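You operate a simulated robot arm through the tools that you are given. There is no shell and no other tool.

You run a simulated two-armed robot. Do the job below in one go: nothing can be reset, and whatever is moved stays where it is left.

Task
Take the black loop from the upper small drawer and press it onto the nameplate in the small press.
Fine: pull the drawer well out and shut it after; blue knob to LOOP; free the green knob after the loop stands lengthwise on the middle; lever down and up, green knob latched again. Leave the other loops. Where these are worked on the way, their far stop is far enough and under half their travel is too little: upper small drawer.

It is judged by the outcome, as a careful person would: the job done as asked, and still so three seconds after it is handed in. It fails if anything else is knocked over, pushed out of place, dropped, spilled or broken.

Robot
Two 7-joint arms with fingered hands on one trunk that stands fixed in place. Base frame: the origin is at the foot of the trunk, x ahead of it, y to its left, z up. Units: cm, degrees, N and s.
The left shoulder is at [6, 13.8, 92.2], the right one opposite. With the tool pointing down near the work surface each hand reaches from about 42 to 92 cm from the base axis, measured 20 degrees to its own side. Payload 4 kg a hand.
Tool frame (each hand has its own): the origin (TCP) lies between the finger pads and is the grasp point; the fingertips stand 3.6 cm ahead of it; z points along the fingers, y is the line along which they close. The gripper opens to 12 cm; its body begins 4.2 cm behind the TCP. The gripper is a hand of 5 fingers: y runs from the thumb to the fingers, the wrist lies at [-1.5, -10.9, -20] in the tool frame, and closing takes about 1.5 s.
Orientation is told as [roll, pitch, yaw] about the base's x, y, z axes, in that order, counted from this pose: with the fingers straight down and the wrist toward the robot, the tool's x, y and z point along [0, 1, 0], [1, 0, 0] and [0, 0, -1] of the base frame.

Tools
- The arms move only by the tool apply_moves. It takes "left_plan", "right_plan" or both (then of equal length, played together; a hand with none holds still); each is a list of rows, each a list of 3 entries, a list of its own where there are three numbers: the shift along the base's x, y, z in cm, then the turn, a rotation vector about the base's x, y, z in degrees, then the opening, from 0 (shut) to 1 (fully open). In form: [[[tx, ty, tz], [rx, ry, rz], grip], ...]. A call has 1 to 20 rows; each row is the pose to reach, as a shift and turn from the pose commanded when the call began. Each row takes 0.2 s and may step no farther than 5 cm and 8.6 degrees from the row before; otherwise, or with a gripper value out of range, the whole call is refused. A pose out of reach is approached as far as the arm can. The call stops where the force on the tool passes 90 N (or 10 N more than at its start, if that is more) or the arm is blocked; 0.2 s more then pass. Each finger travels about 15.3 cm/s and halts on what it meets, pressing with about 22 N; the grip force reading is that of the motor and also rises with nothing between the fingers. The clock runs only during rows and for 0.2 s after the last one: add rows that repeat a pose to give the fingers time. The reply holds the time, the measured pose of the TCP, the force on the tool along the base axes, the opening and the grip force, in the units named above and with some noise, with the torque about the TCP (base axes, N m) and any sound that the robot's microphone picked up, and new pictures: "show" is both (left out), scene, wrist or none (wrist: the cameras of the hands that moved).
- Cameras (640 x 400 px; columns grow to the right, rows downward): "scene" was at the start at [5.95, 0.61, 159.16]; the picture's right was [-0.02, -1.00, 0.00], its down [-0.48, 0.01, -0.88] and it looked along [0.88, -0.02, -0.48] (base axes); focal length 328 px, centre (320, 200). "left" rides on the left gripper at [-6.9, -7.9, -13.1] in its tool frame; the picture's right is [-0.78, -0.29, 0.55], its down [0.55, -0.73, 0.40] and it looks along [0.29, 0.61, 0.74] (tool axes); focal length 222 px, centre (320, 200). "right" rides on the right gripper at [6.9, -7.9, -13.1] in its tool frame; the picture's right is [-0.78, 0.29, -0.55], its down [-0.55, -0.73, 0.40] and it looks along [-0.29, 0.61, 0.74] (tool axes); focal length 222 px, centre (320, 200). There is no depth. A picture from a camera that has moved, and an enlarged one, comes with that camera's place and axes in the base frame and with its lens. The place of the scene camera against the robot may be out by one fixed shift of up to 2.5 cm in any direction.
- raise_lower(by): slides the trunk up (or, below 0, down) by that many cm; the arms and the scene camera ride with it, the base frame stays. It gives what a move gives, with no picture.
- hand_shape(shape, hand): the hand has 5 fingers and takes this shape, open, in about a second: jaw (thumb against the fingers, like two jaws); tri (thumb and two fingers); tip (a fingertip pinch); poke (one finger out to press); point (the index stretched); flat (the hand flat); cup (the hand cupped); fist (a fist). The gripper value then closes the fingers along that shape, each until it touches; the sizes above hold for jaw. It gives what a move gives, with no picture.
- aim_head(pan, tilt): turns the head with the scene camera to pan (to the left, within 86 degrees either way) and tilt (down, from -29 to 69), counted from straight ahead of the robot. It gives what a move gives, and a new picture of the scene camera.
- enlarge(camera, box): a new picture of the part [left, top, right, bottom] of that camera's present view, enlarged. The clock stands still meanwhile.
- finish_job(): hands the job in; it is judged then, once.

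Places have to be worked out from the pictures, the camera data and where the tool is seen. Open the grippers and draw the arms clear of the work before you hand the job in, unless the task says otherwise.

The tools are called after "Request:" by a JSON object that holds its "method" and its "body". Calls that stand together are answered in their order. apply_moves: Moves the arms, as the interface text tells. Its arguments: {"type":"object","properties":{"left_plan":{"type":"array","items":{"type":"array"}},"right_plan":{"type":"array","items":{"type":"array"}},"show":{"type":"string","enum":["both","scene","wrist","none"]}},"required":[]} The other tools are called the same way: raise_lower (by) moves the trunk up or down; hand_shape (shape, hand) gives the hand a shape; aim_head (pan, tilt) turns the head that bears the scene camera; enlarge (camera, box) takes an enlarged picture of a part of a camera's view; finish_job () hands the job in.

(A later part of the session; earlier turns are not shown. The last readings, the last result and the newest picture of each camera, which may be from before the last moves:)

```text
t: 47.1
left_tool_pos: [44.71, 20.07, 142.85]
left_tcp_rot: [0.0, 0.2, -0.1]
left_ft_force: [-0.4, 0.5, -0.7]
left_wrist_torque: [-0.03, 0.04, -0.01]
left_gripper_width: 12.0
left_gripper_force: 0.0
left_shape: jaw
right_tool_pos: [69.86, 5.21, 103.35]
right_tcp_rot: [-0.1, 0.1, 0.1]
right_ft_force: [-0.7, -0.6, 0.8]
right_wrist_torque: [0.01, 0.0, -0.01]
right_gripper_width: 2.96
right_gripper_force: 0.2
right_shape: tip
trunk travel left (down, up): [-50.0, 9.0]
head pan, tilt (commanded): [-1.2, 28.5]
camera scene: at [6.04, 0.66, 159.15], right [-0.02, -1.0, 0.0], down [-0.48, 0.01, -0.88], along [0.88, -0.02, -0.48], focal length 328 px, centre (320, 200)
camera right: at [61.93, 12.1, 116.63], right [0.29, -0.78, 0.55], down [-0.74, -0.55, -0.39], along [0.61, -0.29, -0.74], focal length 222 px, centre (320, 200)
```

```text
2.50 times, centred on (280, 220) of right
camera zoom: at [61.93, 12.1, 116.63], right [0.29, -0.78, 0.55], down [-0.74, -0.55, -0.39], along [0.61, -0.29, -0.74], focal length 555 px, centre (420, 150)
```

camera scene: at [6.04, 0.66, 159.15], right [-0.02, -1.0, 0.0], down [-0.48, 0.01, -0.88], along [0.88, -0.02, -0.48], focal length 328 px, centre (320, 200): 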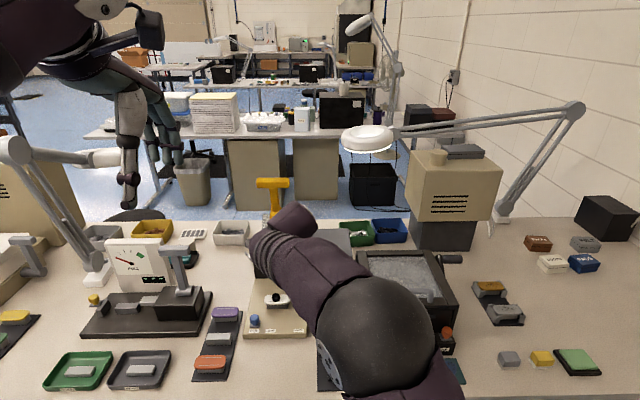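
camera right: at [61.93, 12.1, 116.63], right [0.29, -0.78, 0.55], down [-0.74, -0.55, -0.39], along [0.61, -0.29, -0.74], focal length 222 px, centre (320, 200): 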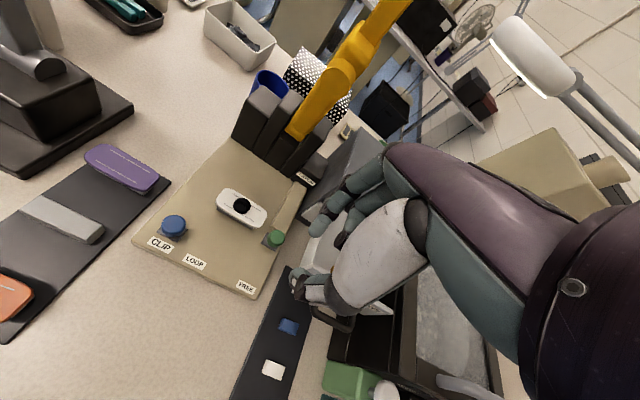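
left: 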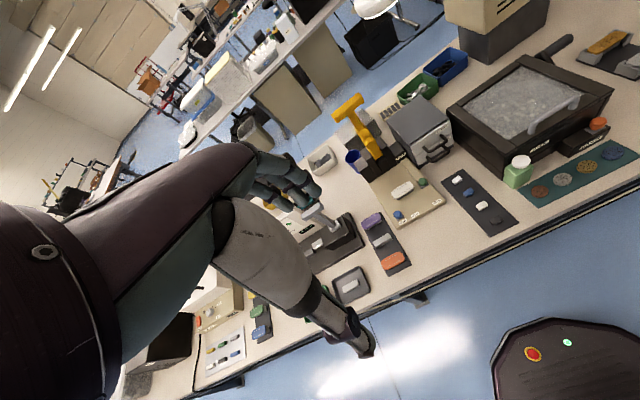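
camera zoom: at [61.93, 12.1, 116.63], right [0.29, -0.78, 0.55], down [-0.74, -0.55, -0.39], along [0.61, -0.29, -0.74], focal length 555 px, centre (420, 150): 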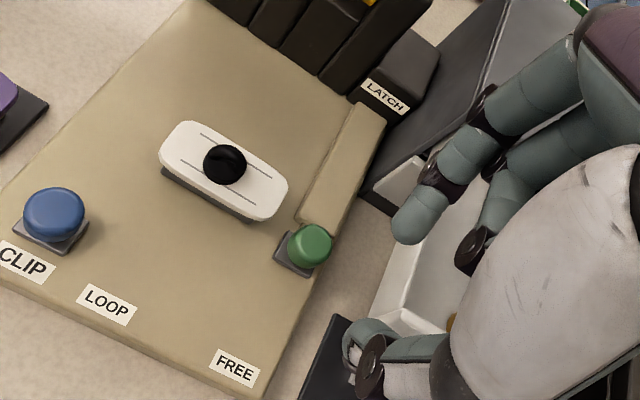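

The loop stands on the middle of the plate. Next I shut the drawer: I close the fingertips and bring the right hand down in front of the handle bar.

Request:
{"method": "apply_moves", "body": {"right_plan": [[[-3, -3.5, 0], [0, 0, 0], 0.1], [[-6, -7, 0], [0, 0, 0], 0.0], [[-9, -10, -1], [0, 0, 0], 0.0], [[-9.5, -10.3, -5], [0, 0, 0], 0.0], [[-9.5, -10.3, -9], [0, 0, 0], 0.0], [[-9.5, -10.3, -10.5], [0, 0, 0], 0.0], [[-9.5, -10.3, -10.5], [0, 0, 0], 0.0]], "show": "both"}}

Request:
{"method": "enlarge", "body": {"camera": "right", "box": [220, 140, 380, 300]}}

Request:
{"method": "enlarge", "body": {"camera": "left", "box": [400, 110, 500, 210]}}

```text
t: 48.7
left_tool_pos: [44.55, 20.05, 142.94]
left_tcp_rot: [0.1, 0.1, -0.1]
left_ft_force: [-0.2, -0.2, 0.3]
left_wrist_torque: [0.0, 0.02, 0.03]
left_gripper_width: 11.99
left_gripper_force: 0.1
left_shape: jaw
right_tool_pos: [60.41, -5.09, 93.26]
right_tcp_rot: [0.0, 0.2, -0.1]
right_ft_force: [-0.8, -0.3, -0.3]
right_wrist_torque: [-0.03, 0.03, 0.03]
right_gripper_width: 0.03
right_gripper_force: 22.2
right_shape: tip
trunk travel left (down, up): [-50.0, 9.0]
head pan, tilt (commanded): [-1.2, 28.5]
camera scene: at [5.94, 0.6, 159.16], right [-0.02, -1.0, 0.0], down [-0.48, 0.01, -0.88], along [0.88, -0.02, -0.48], focal length 328 px, centre (320, 200)
camera right: at [52.57, 1.85, 106.41], right [0.29, -0.78, 0.55], down [-0.74, -0.55, -0.39], along [0.61, -0.29, -0.74], focal length 222 px, centre (320, 200)
```

scene: 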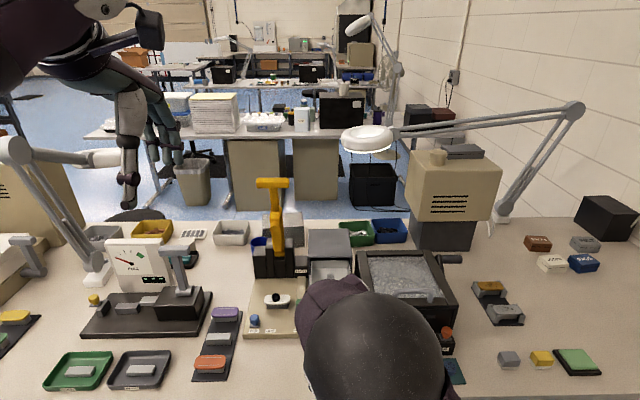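
right: 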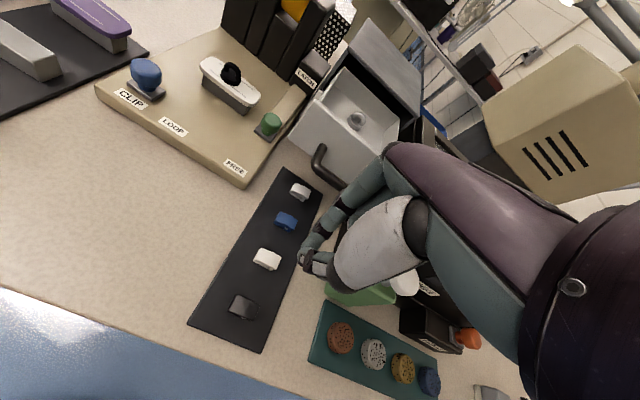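

```text
2.50 times, centred on (300, 220) of right
camera zoom: at [52.57, 1.85, 106.41], right [0.29, -0.78, 0.55], down [-0.74, -0.55, -0.39], along [0.61, -0.29, -0.74], focal length 555 px, centre (370, 150)
```

zoom: 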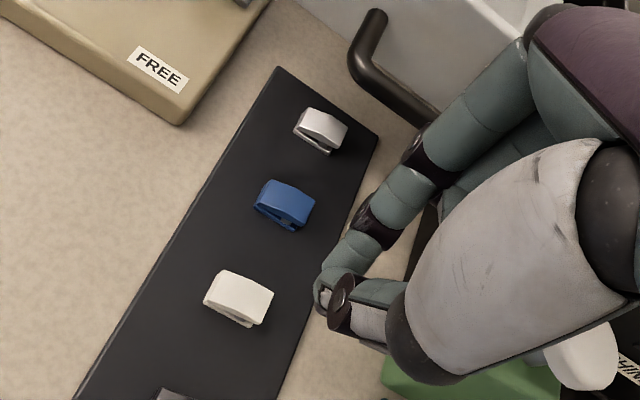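

```text
4.00 times, centred on (450, 160) of left
camera zoom: at [36.71, 13.24, 155.86], right [-0.29, -0.78, -0.55], down [-0.73, 0.55, -0.4], along [0.61, 0.29, -0.74], focal length 888 px, centre (-200, 360)
```

zoom: 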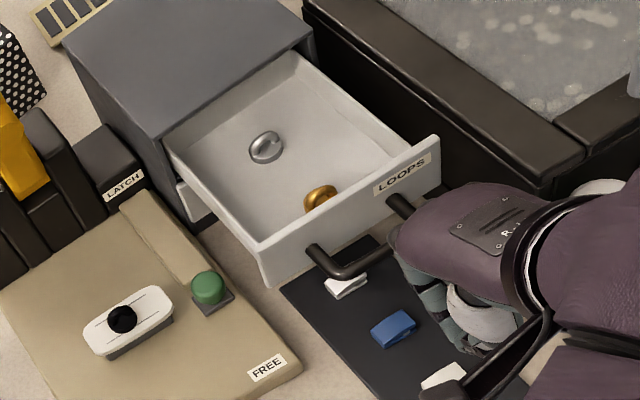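

The bar is about at x = 69.5, z = 89.8. I lower slightly and push it forward with the closed fingertips, first most of the way.

Request:
{"method": "apply_moves", "body": {"right_plan": [[[2, 0, -1], [0, 0, 0], 0.0], [[4, 0, -1.3], [0, 0, 0], 0.0], [[5.5, 0, -1.3], [0, 0, 0], 0.0], [[6.5, 0, -1.3], [0, 0, 0], 0.0], [[7.5, 0, -1.3], [0, 0, 0], 0.0], [[8.5, 0, -1.3], [0, 0, 0], 0.0], [[9.5, 0, -1.3], [0, 0, 0], 0.0], [[9.5, 0, -1.3], [0, 0, 0], 0.0]], "show": "wrist"}}

Request:
{"method": "enlarge", "body": {"camera": "left", "box": [400, 90, 500, 190]}}

```text
t: 50.5
left_tool_pos: [44.72, 19.99, 142.91]
left_tcp_rot: [0.0, 0.0, 0.0]
left_ft_force: [0.1, 0.7, -0.5]
left_wrist_torque: [0.03, -0.03, 0.02]
left_gripper_width: 11.99
left_gripper_force: 0.0
left_shape: jaw
right_tool_pos: [69.9, -4.85, 91.94]
right_tcp_rot: [0.0, 0.2, 0.1]
right_ft_force: [-0.7, 0.8, 0.2]
right_wrist_torque: [0.01, -0.02, 0.01]
right_gripper_width: 0.02
right_gripper_force: 22.1
right_shape: tip
trunk travel left (down, up): [-50.0, 9.0]
head pan, tilt (commanded): [-1.2, 28.5]
camera right: at [62.06, 2.04, 105.02], right [0.29, -0.78, 0.55], down [-0.74, -0.55, -0.39], along [0.61, -0.29, -0.74], focal length 222 px, centre (320, 200)
```

right: 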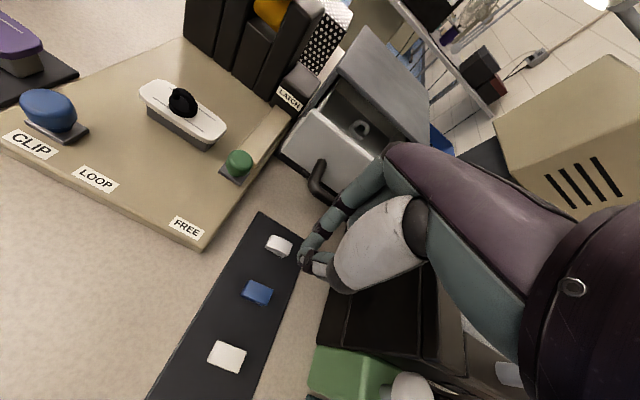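

```text
4.00 times, centred on (450, 140) of left
camera zoom: at [36.7, 13.25, 155.87], right [-0.29, -0.78, -0.55], down [-0.73, 0.55, -0.4], along [0.61, 0.29, -0.74], focal length 888 px, centre (-200, 440)
```

zoom: 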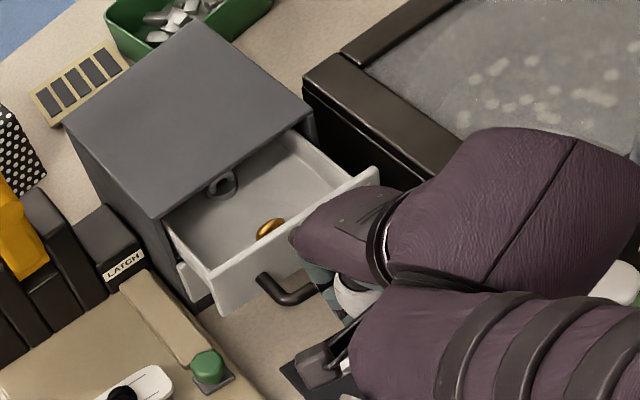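

The drawer slides in easily. I push on until it meets its stop.

Request:
{"method": "apply_moves", "body": {"right_plan": [[[1, 0, 0], [0, 0, 0], 0.0], [[2, 0, 0], [0, 0, 0], 0.0], [[3, 0, 0], [0, 0, 0], 0.0], [[4, 0, 0], [0, 0, 0], 0.0], [[5, 0, 0], [0, 0, 0], 0.0], [[6, 0, 0], [0, 0, 0], 0.0], [[6, 0, 0], [0, 0, 0], 0.0]], "show": "wrist"}}

Request:
{"method": "enlarge", "body": {"camera": "left", "box": [400, 90, 500, 190]}}

Request:
{"method": "enlarge", "body": {"camera": "right", "box": [220, 120, 400, 280]}}

```text
t: 52.1
left_tool_pos: [44.69, 19.95, 142.91]
left_tcp_rot: [0.0, 0.1, -0.1]
left_ft_force: [-1.0, -0.8, 0.6]
left_wrist_torque: [0.01, 0.02, 0.01]
left_gripper_width: 11.96
left_gripper_force: 0.1
left_shape: jaw
right_tool_pos: [75.88, -4.91, 91.86]
right_tcp_rot: [0.0, 0.2, 0.1]
right_ft_force: [0.4, 0.4, 0.1]
right_wrist_torque: [0.02, 0.02, 0.01]
right_gripper_width: 0.0
right_gripper_force: 21.8
right_shape: tip
trunk travel left (down, up): [-50.0, 9.0]
head pan, tilt (commanded): [-1.2, 28.5]
camera right: at [67.99, 1.97, 104.96], right [0.29, -0.78, 0.55], down [-0.74, -0.55, -0.39], along [0.61, -0.29, -0.74], focal length 222 px, centre (320, 200)
```

right: 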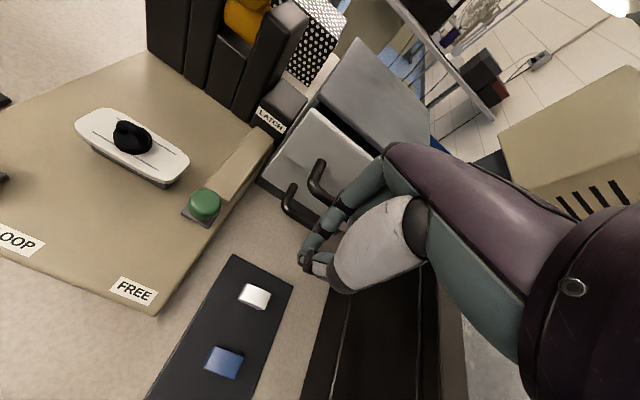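

```text
4.00 times, centred on (450, 140) of left
camera zoom: at [36.7, 13.25, 155.87], right [-0.29, -0.78, -0.55], down [-0.73, 0.55, -0.4], along [0.61, 0.29, -0.74], focal length 888 px, centre (-200, 440)
```

zoom: 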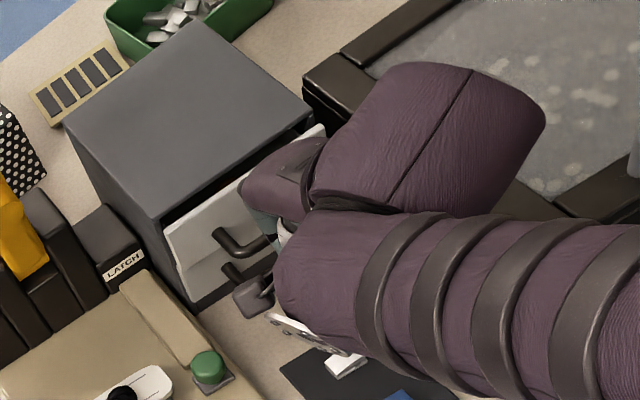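

```text
2.50 times, centred on (310, 200) of right
camera zoom: at [67.99, 1.97, 104.96], right [0.29, -0.78, 0.55], down [-0.74, -0.55, -0.39], along [0.61, -0.29, -0.74], focal length 555 px, centre (345, 200)
```

zoom: 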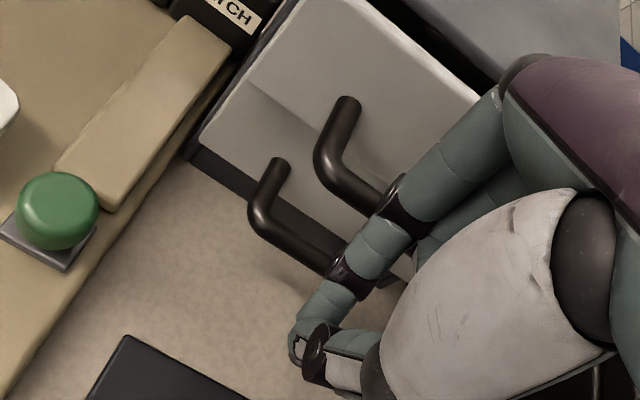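

About 1.5 cm remains. I push on in small steps until the drawer meets its stop.

Request:
{"method": "apply_moves", "body": {"right_plan": [[[0.5, 0, 0], [0, 0, 0], 0.0], [[1, 0, 0], [0, 0, 0], 0.0], [[1.4, 0, 0], [0, 0, 0], 0.0], [[1.4, 0, 0], [0, 0, 0], 0.0]], "show": "none"}}

Request:
{"method": "enlarge", "body": {"camera": "left", "box": [400, 90, 500, 190]}}

Request:
{"method": "enlarge", "body": {"camera": "right", "box": [220, 120, 400, 280]}}

```text
t: 53.1
left_tool_pos: [44.48, 20.09, 142.93]
left_tcp_rot: [-0.1, 0.0, -0.1]
left_ft_force: [-0.5, 0.7, 0.3]
left_wrist_torque: [-0.01, -0.02, -0.01]
left_gripper_width: 11.96
left_gripper_force: 0.0
left_shape: jaw
right_tool_pos: [77.16, -5.03, 91.87]
right_tcp_rot: [-0.1, 0.2, 0.1]
right_ft_force: [-11.8, -0.6, 2.4]
right_wrist_torque: [0.0, -0.02, 0.01]
right_gripper_width: 0.0
right_gripper_force: 21.9
right_shape: tip
trunk travel left (down, up): [-50.0, 9.0]
head pan, tilt (commanded): [-1.2, 28.5]
```

```text
4.00 times, centred on (450, 140) of left
camera zoom: at [36.55, 13.24, 155.9], right [-0.29, -0.78, -0.55], down [-0.73, 0.55, -0.4], along [0.61, 0.29, -0.74], focal length 888 px, centre (-200, 440)
```

zoom: 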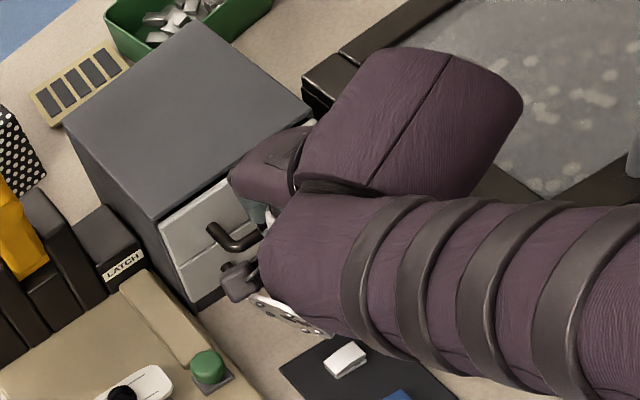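

```text
2.50 times, centred on (310, 200) of right
camera zoom: at [69.28, 1.88, 104.99], right [0.29, -0.78, 0.55], down [-0.74, -0.55, -0.39], along [0.61, -0.29, -0.74], focal length 555 px, centre (345, 200)
```

zoom: 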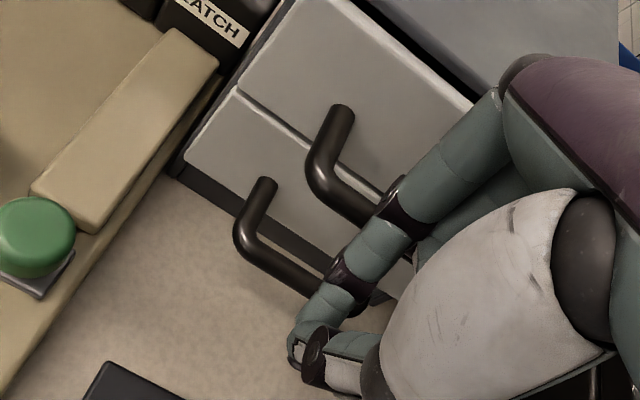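

The push meets a firm stop (12 N) and the drawer looks shut. I draw back gently and check that it stays closed.

Request:
{"method": "apply_moves", "body": {"right_plan": [[[-0.2, 0, 0], [0, 0, 0], 0.0], [[-0.6, 0, 0], [0, 0, 0], 0.0], [[-1.5, 0, 0], [0, 0, 0], 0.0], [[-4, 0, 0], [0, 0, 0], 0.0], [[-8, -1, 1], [0, 0, 0], 0.0], [[-12, -3, 4], [0, 0, 0], 0.0], [[-16, -5, 6], [0, 0, 0], 0.0], [[-20, -8, 8], [0, 0, 0], 0.0], [[-23, -11, 10], [0, 0, 0], 0.0], [[-23, -11, 10], [0, 0, 0], 0.0]], "show": "both"}}

Request:
{"method": "enlarge", "body": {"camera": "left", "box": [380, 90, 460, 170]}}

Request:
{"method": "enlarge", "body": {"camera": "scene", "box": [230, 210, 370, 350]}}

```text
refused: row 6 steps farther than a row can; nothing moved
```

```text
5.00 times, centred on (420, 130) of left
camera zoom: at [36.55, 13.24, 155.9], right [-0.29, -0.78, -0.55], down [-0.73, 0.55, -0.4], along [0.61, 0.29, -0.74], focal length 1111 px, centre (-180, 550)
```

zoom: 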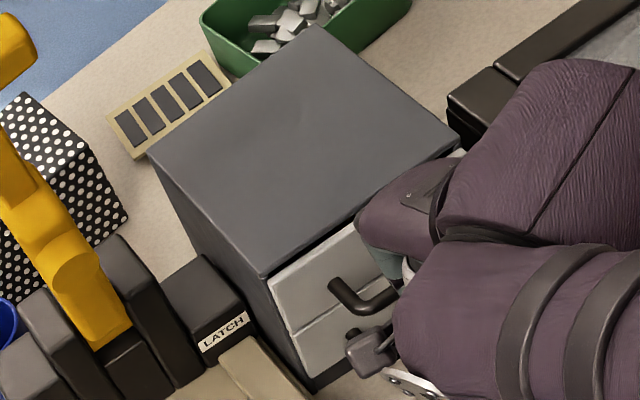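

```text
2.86 times, centred on (300, 280) of scene
camera zoom: at [5.78, 0.6, 159.16], right [-0.02, -1.0, 0.0], down [-0.48, 0.01, -0.88], along [0.88, -0.02, -0.48], focal length 936 px, centre (377, -29)
```

zoom: 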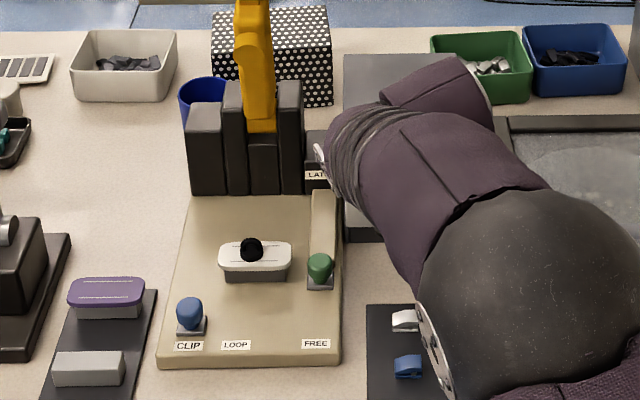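

The drawer picture matches the first one (shut). The retreat was refused for one long step, so I send it again with shorter steps.

Request:
{"method": "apply_moves", "body": {"right_plan": [[[-0.2, 0, 0], [0, 0, 0], 0.0], [[-0.6, 0, 0], [0, 0, 0], 0.0], [[-1.5, 0, 0], [0, 0, 0], 0.0], [[-4, 0, 0], [0, 0, 0], 0.0], [[-7.5, -0.5, 1], [0, 0, 0], 0.0], [[-11, -2, 3], [0, 0, 0], 0.0], [[-14.5, -3.5, 5], [0, 0, 0], 0.0], [[-18, -5.5, 7], [0, 0, 0], 0.0], [[-21, -8, 9], [0, 0, 0], 0.0], [[-24, -11, 11], [0, 0, 0], 0.0], [[-24, -11, 11], [0, 0, 0], 0.0]], "show": "both"}}

Request:
{"method": "enlarge", "body": {"camera": "left", "box": [380, 90, 460, 170]}}

Request:
{"method": "enlarge", "body": {"camera": "left", "box": [370, 150, 450, 230]}}

```text
t: 55.5
left_tool_pos: [44.64, 20.13, 142.72]
left_tcp_rot: [0.0, 0.1, -0.1]
left_ft_force: [-0.2, 0.1, -1.1]
left_wrist_torque: [0.0, 0.05, 0.02]
left_gripper_width: 11.97
left_gripper_force: 0.1
left_shape: jaw
right_tool_pos: [53.38, -15.9, 103.22]
right_tcp_rot: [0.0, 0.1, 0.1]
right_ft_force: [0.1, -0.3, 0.8]
right_wrist_torque: [0.01, 0.0, 0.01]
right_gripper_width: 0.0
right_gripper_force: 22.1
right_shape: tip
trunk travel left (down, up): [-50.0, 9.0]
head pan, tilt (commanded): [-1.2, 28.5]
camera scene: at [6.02, 0.65, 159.15], right [-0.02, -1.0, 0.0], down [-0.48, 0.01, -0.88], along [0.88, -0.02, -0.48], focal length 328 px, centre (320, 200)
camera right: at [45.51, -9.01, 116.23], right [0.29, -0.78, 0.55], down [-0.74, -0.55, -0.39], along [0.61, -0.29, -0.74], focal length 222 px, centre (320, 200)
```

scene: 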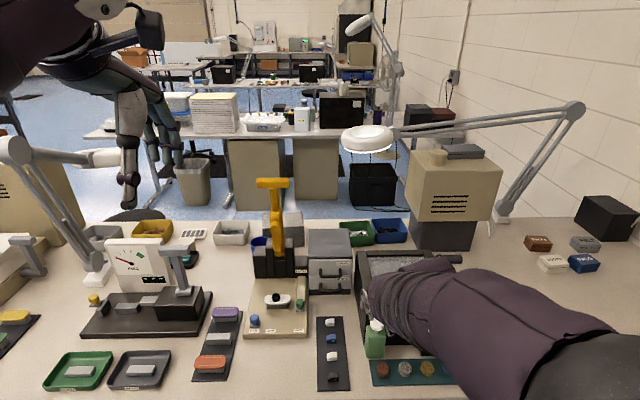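
right: 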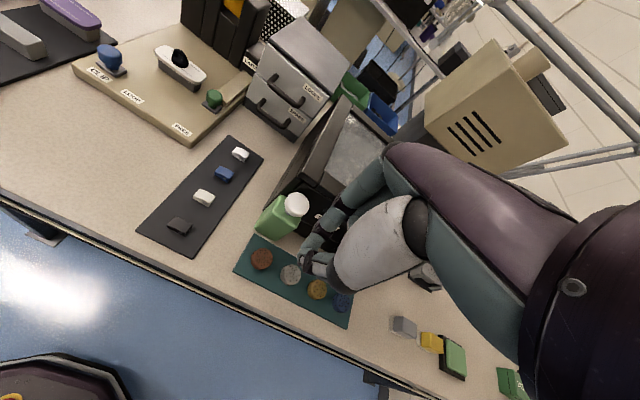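

```text
5.00 times, centred on (420, 130) of left
camera zoom: at [36.79, 13.3, 155.83], right [-0.29, -0.78, -0.55], down [-0.74, 0.55, -0.4], along [0.61, 0.29, -0.74], focal length 1111 px, centre (-180, 550)
```

zoom: 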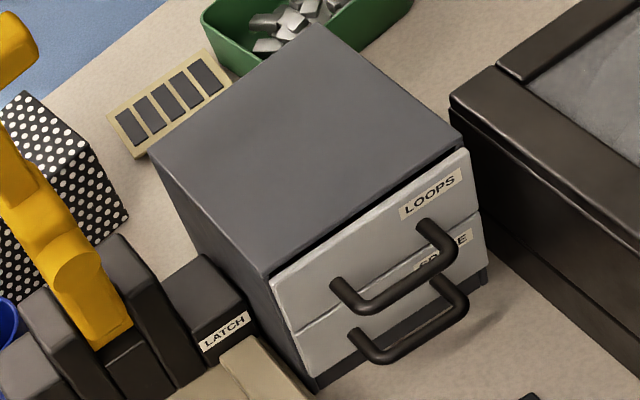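

```text
5.00 times, centred on (410, 190) of left
camera zoom: at [36.79, 13.3, 155.83], right [-0.29, -0.78, -0.55], down [-0.74, 0.55, -0.4], along [0.61, 0.29, -0.74], focal length 1111 px, centre (-130, 250)
```

zoom: 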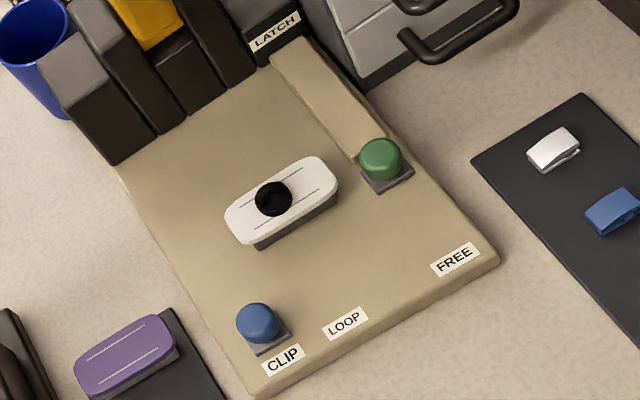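

The drawer is shut like at the start and the loop stands on the plate. I zoom once more on the loop from the left camera to check its centring.

Request:
{"method": "enlarge", "body": {"camera": "left", "box": [385, 175, 425, 205]}}

Request:
{"method": "enlarge", "body": {"camera": "scene", "box": [255, 280, 305, 320]}}

```text
13.33 times, centred on (405, 190) of left
camera zoom: at [36.79, 13.3, 155.83], right [-0.29, -0.78, -0.55], down [-0.74, 0.55, -0.4], along [0.61, 0.29, -0.74], focal length 2962 px, centre (-813, 333)
```

zoom: 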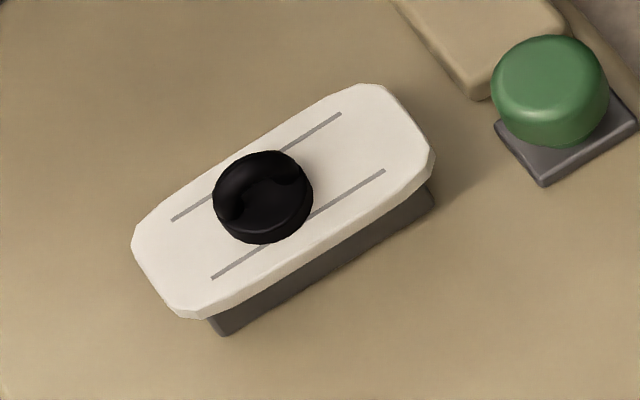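

```text
10.00 times, centred on (280, 300) of scene
camera zoom: at [6.02, 0.65, 159.15], right [-0.02, -1.0, 0.0], down [-0.48, 0.01, -0.88], along [0.88, -0.02, -0.48], focal length 3275 px, centre (720, -800)
```

zoom: 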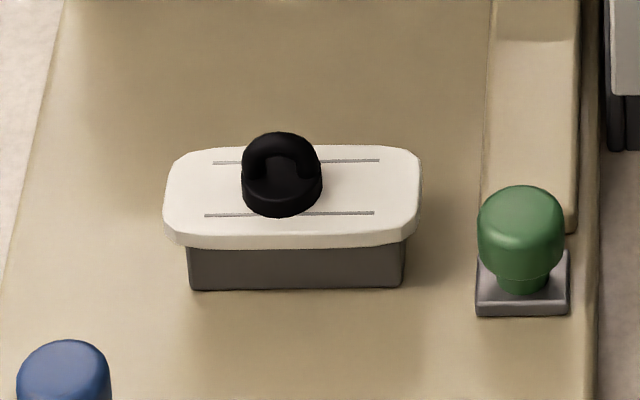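

Centring is good to about 2 mm and the arch lies lengthwise. Now the blue knob: I give the left hand the tip shape and bring it closed to a point above and left of the blue knob.

Request:
{"method": "hand_shape", "body": {"hand": "left", "shape": "tip"}}

Request:
{"method": "apply_moves", "body": {"left_plan": [[[2.3, 0, -4.2], [0, 0, 0], 0.5], [[4.6, 0, -8.4], [0, 0, 0], 0.0], [[6.9, -0.1, -12.6], [0, 0, 0], 0.0], [[9.2, -0.2, -16.8], [0, 0, 0], 0.0], [[11.5, -0.3, -21], [0, 0, 0], 0.0], [[13.8, -0.4, -25.2], [0, 0, 0], 0.0], [[16.1, -0.4, -29.4], [0, 0, 0], 0.0], [[18.4, -0.5, -33.6], [0, 0, 0], 0.0], [[20.7, -0.6, -37.8], [0, 0, 0], 0.0], [[23, -0.7, -42], [0, 0, 0], 0.0], [[23, -0.7, -42], [0, 0, 0], 0.0]], "show": "both"}}

Request:
{"method": "enlarge", "body": {"camera": "left", "box": [230, 180, 400, 330]}}

```text
t: 56.4
left_tool_pos: [44.6, 19.95, 142.84]
left_tcp_rot: [0.1, 0.1, -0.1]
left_ft_force: [1.0, -0.7, 0.0]
left_wrist_torque: [0.02, 0.02, -0.02]
left_gripper_width: 11.98
left_gripper_force: 0.1
left_shape: tip
right_tool_pos: [53.33, -15.79, 103.22]
right_tcp_rot: [0.0, 0.2, 0.1]
right_ft_force: [0.3, -0.1, 0.0]
right_wrist_torque: [0.02, 0.01, -0.02]
right_gripper_width: 0.0
right_gripper_force: 21.7
right_shape: tip
trunk travel left (down, up): [-50.0, 9.0]
head pan, tilt (commanded): [-1.2, 28.5]
```

```text
t: 58.8
left_tool_pos: [67.72, 19.21, 100.73]
left_tcp_rot: [0.0, 0.1, -0.1]
left_ft_force: [-0.3, -0.2, -0.3]
left_wrist_torque: [0.0, 0.02, 0.0]
left_gripper_width: 0.0
left_gripper_force: 21.8
left_shape: tip
right_tool_pos: [53.37, -15.91, 103.13]
right_tcp_rot: [0.0, 0.2, 0.0]
right_ft_force: [0.4, -0.7, -0.4]
right_wrist_torque: [-0.01, 0.03, -0.02]
right_gripper_width: 0.0
right_gripper_force: 21.8
right_shape: tip
trunk travel left (down, up): [-50.0, 9.0]
head pan, tilt (commanded): [-1.2, 28.5]
camera scene: at [5.89, 0.62, 159.16], right [-0.02, -1.0, 0.0], down [-0.48, 0.01, -0.88], along [0.88, -0.02, -0.48], focal length 328 px, centre (320, 200)
camera left: at [59.72, 12.32, 113.82], right [-0.29, -0.78, -0.55], down [-0.73, 0.55, -0.4], along [0.61, 0.29, -0.74], focal length 222 px, centre (320, 200)
```

scene: 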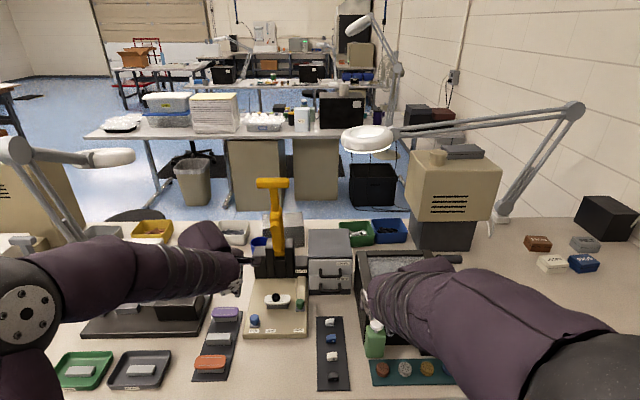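
left: 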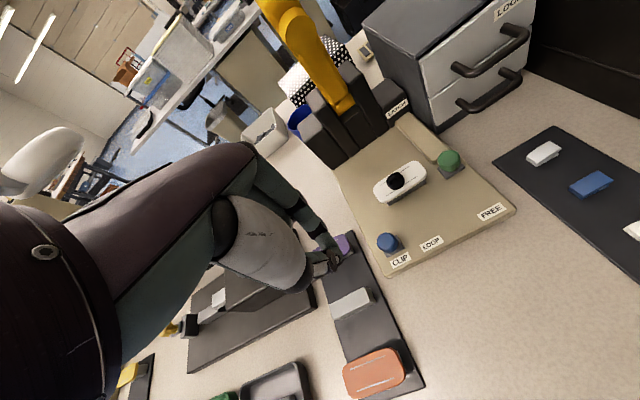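

```text
2.67 times, centred on (315, 255) of left
camera zoom: at [59.72, 12.32, 113.82], right [-0.29, -0.78, -0.55], down [-0.73, 0.55, -0.4], along [0.61, 0.29, -0.74], focal length 592 px, centre (333, 53)
```

zoom: 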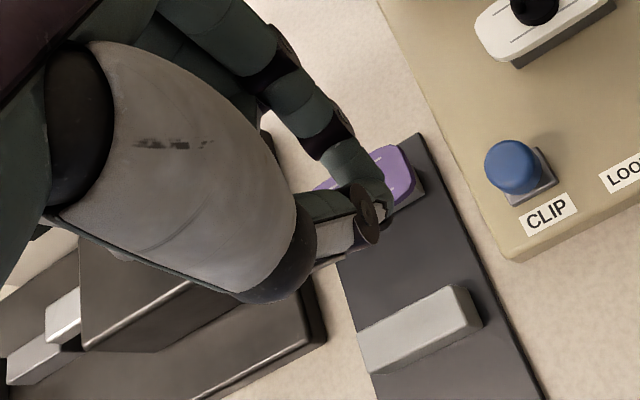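

The blue knob stands at about (71.3, 16.9, 84.4), dome about 2.7 cm wide, and must go about 4.3 cm to the right. I lower the closed fingertips just left of it.

Request:
{"method": "apply_moves", "body": {"left_plan": [[[1.8, 0.6, -3.5], [0, 0, 0], 0.0], [[3.6, 1.1, -7], [0, 0, 0], 0.0], [[3.6, 1.1, -10], [0, 0, 0], 0.0], [[3.6, 1.1, -12], [0, 0, 0], 0.0], [[3.6, 1.1, -12], [0, 0, 0], 0.0]], "show": "wrist"}}

Request:
{"method": "enlarge", "body": {"camera": "left", "box": [250, 180, 420, 300]}}

Request:
{"method": "enlarge", "body": {"camera": "scene", "box": [200, 260, 320, 350]}}

```text
t: 60.0
left_tool_pos: [71.27, 20.59, 88.64]
left_tcp_rot: [0.0, 0.0, -0.1]
left_ft_force: [-0.3, -0.9, 0.5]
left_wrist_torque: [0.01, 0.0, -0.02]
left_gripper_width: 0.01
left_gripper_force: 22.1
left_shape: tip
right_tool_pos: [53.33, -15.9, 103.18]
right_tcp_rot: [0.1, 0.2, 0.1]
right_ft_force: [-0.5, 0.5, 0.3]
right_wrist_torque: [0.0, 0.02, 0.01]
right_gripper_width: 0.0
right_gripper_force: 22.0
right_shape: tip
trunk travel left (down, up): [-50.0, 9.0]
head pan, tilt (commanded): [-1.2, 28.5]
camera left: at [63.35, 13.67, 101.73], right [-0.29, -0.78, -0.55], down [-0.73, 0.55, -0.4], along [0.61, 0.29, -0.74], focal length 222 px, centre (320, 200)
```

left: 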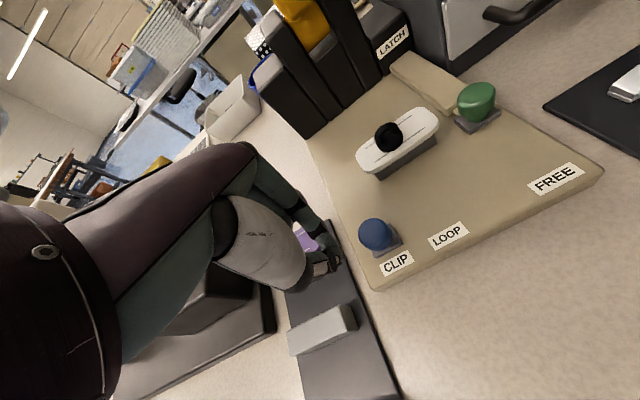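

```text
3.33 times, centred on (335, 240) of left
camera zoom: at [63.35, 13.67, 101.73], right [-0.29, -0.78, -0.55], down [-0.73, 0.55, -0.4], along [0.61, 0.29, -0.74], focal length 740 px, centre (270, 67)
```

zoom: 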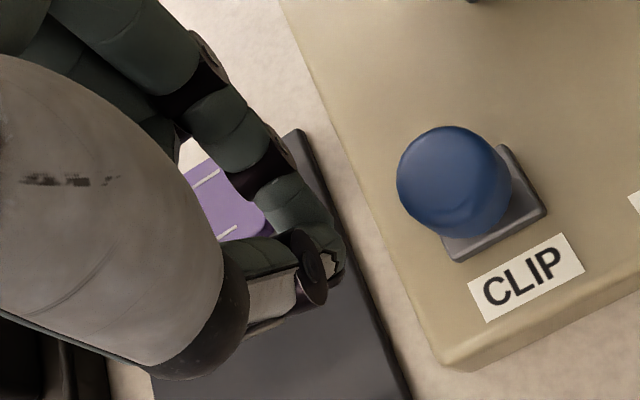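

```text
4.44 times, centred on (260, 305) of scene
camera zoom: at [5.95, 0.61, 159.16], right [-0.02, -1.0, 0.0], down [-0.48, 0.01, -0.88], along [0.88, -0.02, -0.48], focal length 1455 px, centre (587, -267)
```

zoom: 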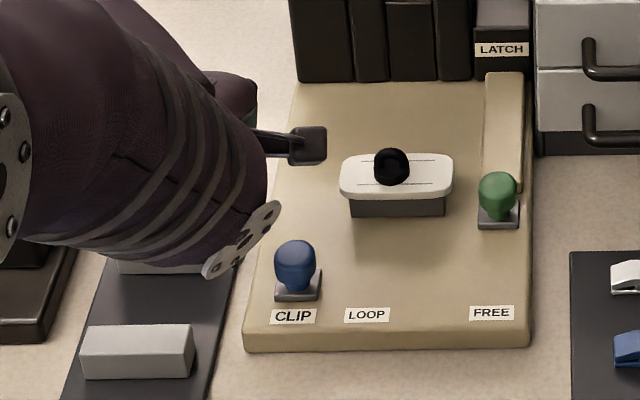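

The fingertips stand left of the knob and still above. I move slightly right (away from the purple plate) and lower to knob height.

Request:
{"method": "apply_moves", "body": {"left_plan": [[[0, -0.5, 0], [0, 0, 0], 0.0], [[0, -0.6, -0.7], [0, 0, 0], 0.0], [[0, -0.6, -1.3], [0, 0, 0], 0.0], [[0, -0.6, -1.3], [0, 0, 0], 0.0]], "show": "none"}}

Request:
{"method": "enlarge", "body": {"camera": "left", "box": [250, 180, 420, 300]}}

```text
t: 61.0
left_tool_pos: [71.29, 19.8, 87.54]
left_tcp_rot: [0.0, 0.1, 0.0]
left_ft_force: [-0.3, -0.2, -0.7]
left_wrist_torque: [0.0, -0.01, 0.02]
left_gripper_width: 0.0
left_gripper_force: 22.4
left_shape: tip
right_tool_pos: [53.34, -15.99, 103.22]
right_tcp_rot: [0.0, 0.2, 0.1]
right_ft_force: [-0.2, -0.6, 0.9]
right_wrist_torque: [0.01, 0.0, -0.01]
right_gripper_width: 0.02
right_gripper_force: 21.2
right_shape: tip
trunk travel left (down, up): [-50.0, 9.0]
head pan, tilt (commanded): [-1.2, 28.5]
```

```text
3.33 times, centred on (335, 240) of left
camera zoom: at [63.32, 13.0, 100.49], right [-0.29, -0.78, -0.55], down [-0.73, 0.55, -0.4], along [0.61, 0.29, -0.74], focal length 740 px, centre (270, 67)
```

zoom: 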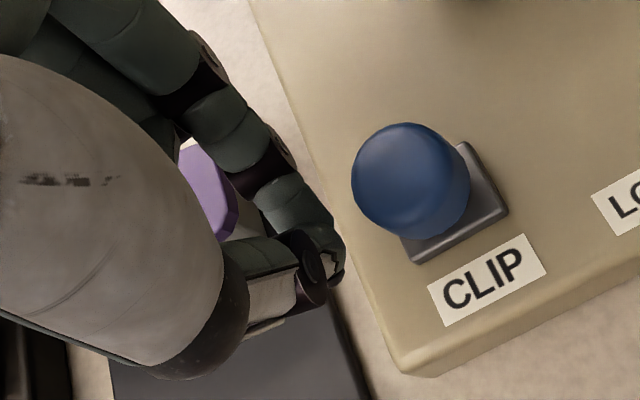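

The knob is at about (70.9, 16.9). I line up in x and push it to the right in small steps, watching the side force.

Request:
{"method": "apply_moves", "body": {"left_plan": [[[-0.3, -0.5, 0], [0, 0, 0], 0.0], [[-0.3, -1, 0], [0, 0, 0], 0.0], [[-0.3, -1.5, 0], [0, 0, 0], 0.0], [[-0.3, -2, 0], [0, 0, 0], 0.0], [[-0.3, -2.5, 0], [0, 0, 0], 0.0], [[-0.3, -3, 0], [0, 0, 0], 0.0], [[-0.3, -3, 0], [0, 0, 0], 0.0]], "show": "wrist"}}

Request:
{"method": "enlarge", "body": {"camera": "left", "box": [270, 160, 440, 300]}}

```text
t: 62.6
left_tool_pos: [70.83, 16.74, 87.58]
left_tcp_rot: [0.0, 0.1, -0.2]
left_ft_force: [-0.3, 0.2, 0.9]
left_wrist_torque: [0.0, 0.0, -0.01]
left_gripper_width: 0.0
left_gripper_force: 22.1
left_shape: tip
right_tool_pos: [53.38, -15.8, 103.17]
right_tcp_rot: [0.0, 0.2, 0.1]
right_ft_force: [0.4, -0.2, -0.4]
right_wrist_torque: [0.03, 0.0, 0.01]
right_gripper_width: 0.0
right_gripper_force: 22.7
right_shape: tip
trunk travel left (down, up): [-50.0, 9.0]
head pan, tilt (commanded): [-1.2, 28.5]
camera left: at [63.01, 10.0, 100.53], right [-0.29, -0.78, -0.55], down [-0.74, 0.55, -0.4], along [0.61, 0.29, -0.74], focal length 222 px, centre (320, 200)
```

left: 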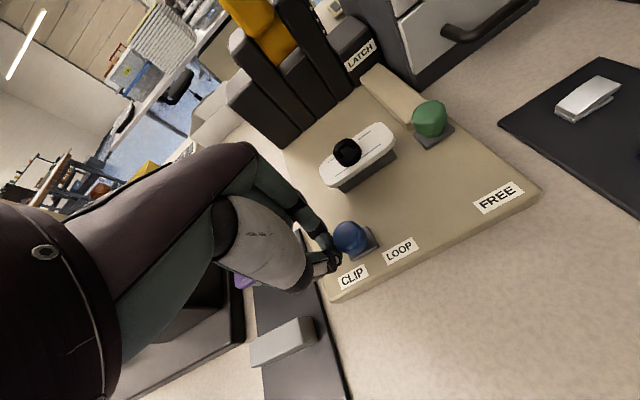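

```text
2.86 times, centred on (355, 230) of left
camera zoom: at [63.01, 10.0, 100.53], right [-0.29, -0.78, -0.55], down [-0.74, 0.55, -0.4], along [0.61, 0.29, -0.74], focal length 635 px, centre (220, 114)
```

zoom: 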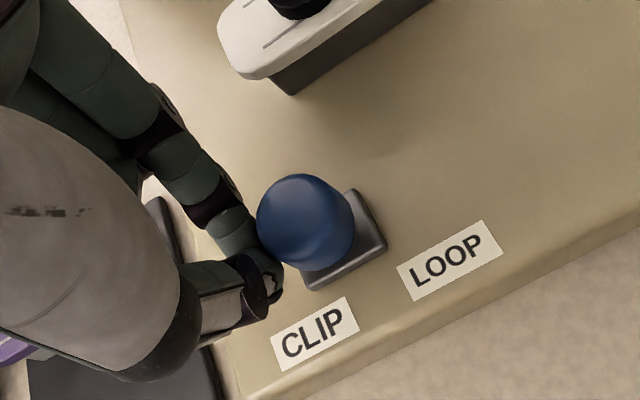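

The knob follows easily, now midway. I push on toward LOOP until the stop.

Request:
{"method": "apply_moves", "body": {"left_plan": [[[0, -0.5, 0], [0, 0, 0], 0.0], [[0, -1, 0], [0, 0, 0], 0.0], [[0, -1.5, 0], [0, 0, 0], 0.0], [[0, -1.9, 0], [0, 0, 0], 0.0], [[0, -1.9, 0], [0, 0, 0], 0.0]], "show": "none"}}

Request:
{"method": "enlarge", "body": {"camera": "left", "box": [270, 160, 440, 300]}}

Request:
{"method": "enlarge", "body": {"camera": "scene", "box": [220, 260, 320, 350]}}

```text
t: 63.8
left_tool_pos: [70.94, 14.92, 87.57]
left_tcp_rot: [0.1, 0.1, -0.1]
left_ft_force: [-0.1, -0.1, -0.3]
left_wrist_torque: [0.03, 0.01, 0.01]
left_gripper_width: 0.01
left_gripper_force: 22.0
left_shape: tip
right_tool_pos: [53.34, -15.86, 103.07]
right_tcp_rot: [0.0, 0.2, 0.1]
right_ft_force: [0.1, -0.4, 0.4]
right_wrist_torque: [-0.01, 0.0, 0.0]
right_gripper_width: 0.01
right_gripper_force: 22.3
right_shape: tip
trunk travel left (down, up): [-50.0, 9.0]
head pan, tilt (commanded): [-1.2, 28.5]
```

```text
2.86 times, centred on (355, 230) of left
camera zoom: at [63.0, 8.1, 100.52], right [-0.29, -0.78, -0.55], down [-0.73, 0.55, -0.4], along [0.61, 0.29, -0.74], focal length 635 px, centre (220, 114)
```

zoom: 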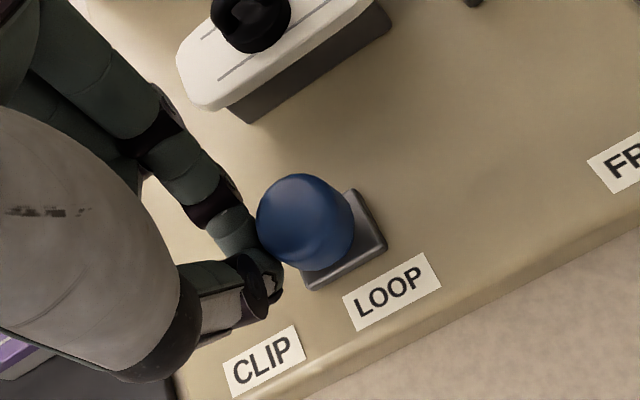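

```text
4.44 times, centred on (270, 305) of scene
camera zoom: at [5.96, 0.61, 159.15], right [-0.02, -1.0, 0.0], down [-0.48, 0.01, -0.88], along [0.88, -0.02, -0.48], focal length 1455 px, centre (542, -267)
```

zoom: 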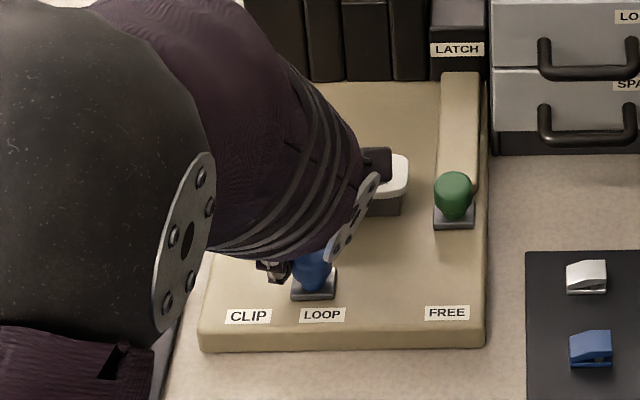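

The knob's base is about 0.9 cm short of LOOP (compared with how it stood at CLIP). I push on gently to the stop.

Request:
{"method": "apply_moves", "body": {"left_plan": [[[0, -0.3, 0], [0, 0, 0], 0.0], [[0, -0.6, 0], [0, 0, 0], 0.0], [[0, -0.9, 0], [0, 0, 0], 0.0], [[0, -0.9, 0], [0, 0, 0], 0.0]], "show": "none"}}

Request:
{"method": "enlarge", "body": {"camera": "left", "box": [270, 160, 440, 300]}}

Request:
{"method": "enlarge", "body": {"camera": "scene", "box": [220, 260, 320, 350]}}

```text
t: 64.8
left_tool_pos: [70.97, 13.97, 87.54]
left_tcp_rot: [0.0, 0.2, 0.0]
left_ft_force: [-0.4, 2.7, 0.4]
left_wrist_torque: [0.05, 0.0, 0.02]
left_gripper_width: 0.0
left_gripper_force: 22.1
left_shape: tip
right_tool_pos: [53.44, -15.86, 103.18]
right_tcp_rot: [0.1, 0.2, 0.2]
right_ft_force: [0.1, -0.1, 0.1]
right_wrist_torque: [0.01, 0.0, 0.0]
right_gripper_width: 0.0
right_gripper_force: 21.5
right_shape: tip
trunk travel left (down, up): [-50.0, 9.0]
head pan, tilt (commanded): [-1.2, 28.5]
```

```text
2.86 times, centred on (355, 230) of left
camera zoom: at [62.99, 7.23, 100.52], right [-0.29, -0.78, -0.55], down [-0.74, 0.55, -0.4], along [0.61, 0.29, -0.74], focal length 635 px, centre (220, 114)
```

zoom: 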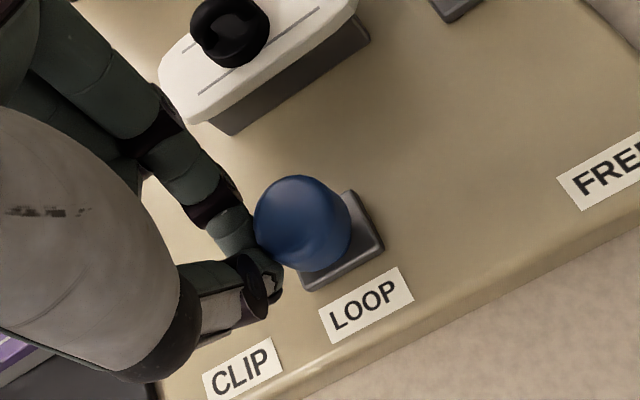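

```text
4.44 times, centred on (270, 305) of scene
camera zoom: at [5.96, 0.63, 159.16], right [-0.02, -1.0, 0.0], down [-0.48, 0.01, -0.88], along [0.88, -0.02, -0.48], focal length 1455 px, centre (542, -267)
```

zoom: 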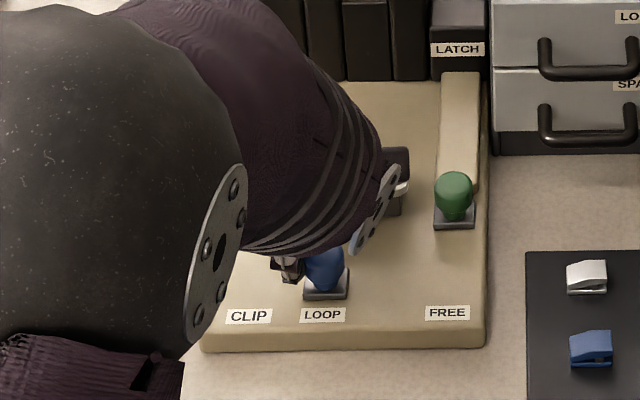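

The knob now stands in front of LOOP and I feel the stop beginning (2.7 N). I press a touch more to seat it, then draw the hand back left and up.

Request:
{"method": "apply_moves", "body": {"left_plan": [[[0, -0.15, 0], [0, 0, 0], 0.0], [[0, -0.25, 0], [0, 0, 0], 0.0], [[0, -0.25, 0], [0, 0, 0], 0.0]], "show": "none"}}

Request:
{"method": "apply_moves", "body": {"left_plan": [[[0, 0.6, 0], [0, 0, 0], 0.0], [[-0.5, 1.5, 1], [0, 0, 0], 0.0], [[-1, 2.5, 4], [0, 0, 0], 0.0], [[-3, 4, 8], [0, 0, 0], 0.0], [[-6, 5, 11], [0, 0, 0], 0.0], [[-9, 6, 13], [0, 0, 0], 0.0], [[-9, 6, 13], [0, 0, 0], 0.0]], "show": "both"}}

Request:
{"method": "enlarge", "body": {"camera": "left", "box": [320, 100, 520, 260]}}

Request:
{"method": "enlarge", "body": {"camera": "scene", "box": [230, 260, 330, 350]}}

```text
t: 65.6
left_tool_pos: [70.89, 13.8, 87.41]
left_tcp_rot: [0.1, 0.0, 0.0]
left_ft_force: [0.1, 6.9, 0.3]
left_wrist_torque: [0.2, -0.01, 0.0]
left_gripper_width: 0.0
left_gripper_force: 22.4
left_shape: tip
right_tool_pos: [53.5, -15.83, 103.27]
right_tcp_rot: [-0.1, 0.2, 0.1]
right_ft_force: [0.9, -0.4, -0.5]
right_wrist_torque: [-0.01, -0.01, 0.0]
right_gripper_width: 0.01
right_gripper_force: 21.7
right_shape: tip
trunk travel left (down, up): [-50.0, 9.0]
head pan, tilt (commanded): [-1.2, 28.5]
```

```text
t: 67.2
left_tool_pos: [62.04, 19.69, 100.58]
left_tcp_rot: [0.1, 0.1, -0.2]
left_ft_force: [1.2, 0.7, -0.3]
left_wrist_torque: [0.0, 0.02, -0.01]
left_gripper_width: 0.03
left_gripper_force: 21.6
left_shape: tip
right_tool_pos: [53.42, -15.87, 103.05]
right_tcp_rot: [-0.1, 0.2, 0.0]
right_ft_force: [0.5, 0.8, 0.4]
right_wrist_torque: [0.01, -0.02, -0.01]
right_gripper_width: 0.0
right_gripper_force: 21.4
right_shape: tip
trunk travel left (down, up): [-50.0, 9.0]
head pan, tilt (commanded): [-1.2, 28.5]
camera scene: at [6.01, 0.6, 159.15], right [-0.02, -1.0, 0.0], down [-0.48, 0.01, -0.88], along [0.88, -0.02, -0.48], focal length 328 px, centre (320, 200)
camera left: at [54.13, 13.02, 113.54], right [-0.29, -0.78, -0.55], down [-0.74, 0.55, -0.4], along [0.61, 0.29, -0.74], focal length 222 px, centre (320, 200)
```

scene: 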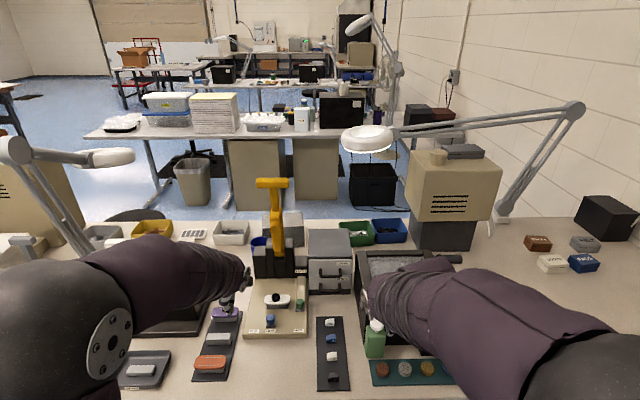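
left: 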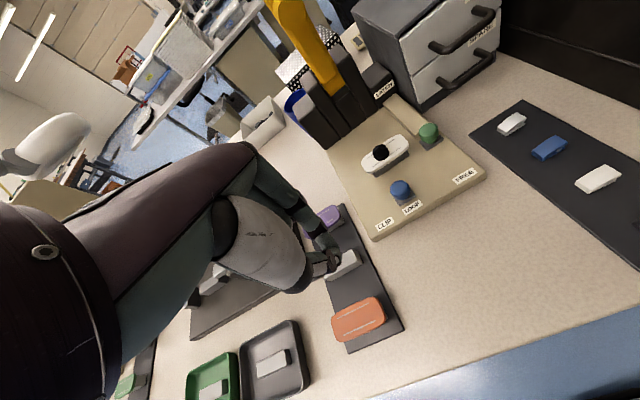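

```text
2.50 times, centred on (420, 180) of left
camera zoom: at [54.13, 13.02, 113.54], right [-0.29, -0.78, -0.55], down [-0.74, 0.55, -0.4], along [0.61, 0.29, -0.74], focal length 555 px, centre (70, 250)
```

zoom: 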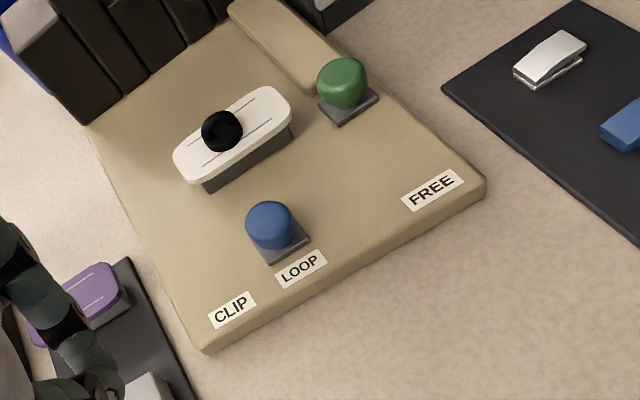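

```text
4.44 times, centred on (280, 305) of scene
camera zoom: at [6.01, 0.6, 159.15], right [-0.02, -1.0, 0.0], down [-0.48, 0.01, -0.88], along [0.88, -0.02, -0.48], focal length 1455 px, centre (498, -267)
```

zoom: 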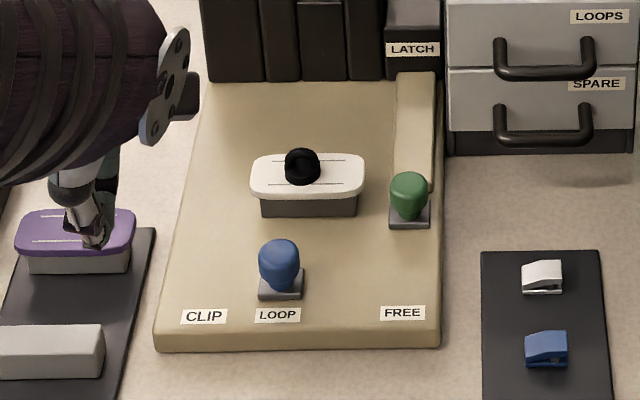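

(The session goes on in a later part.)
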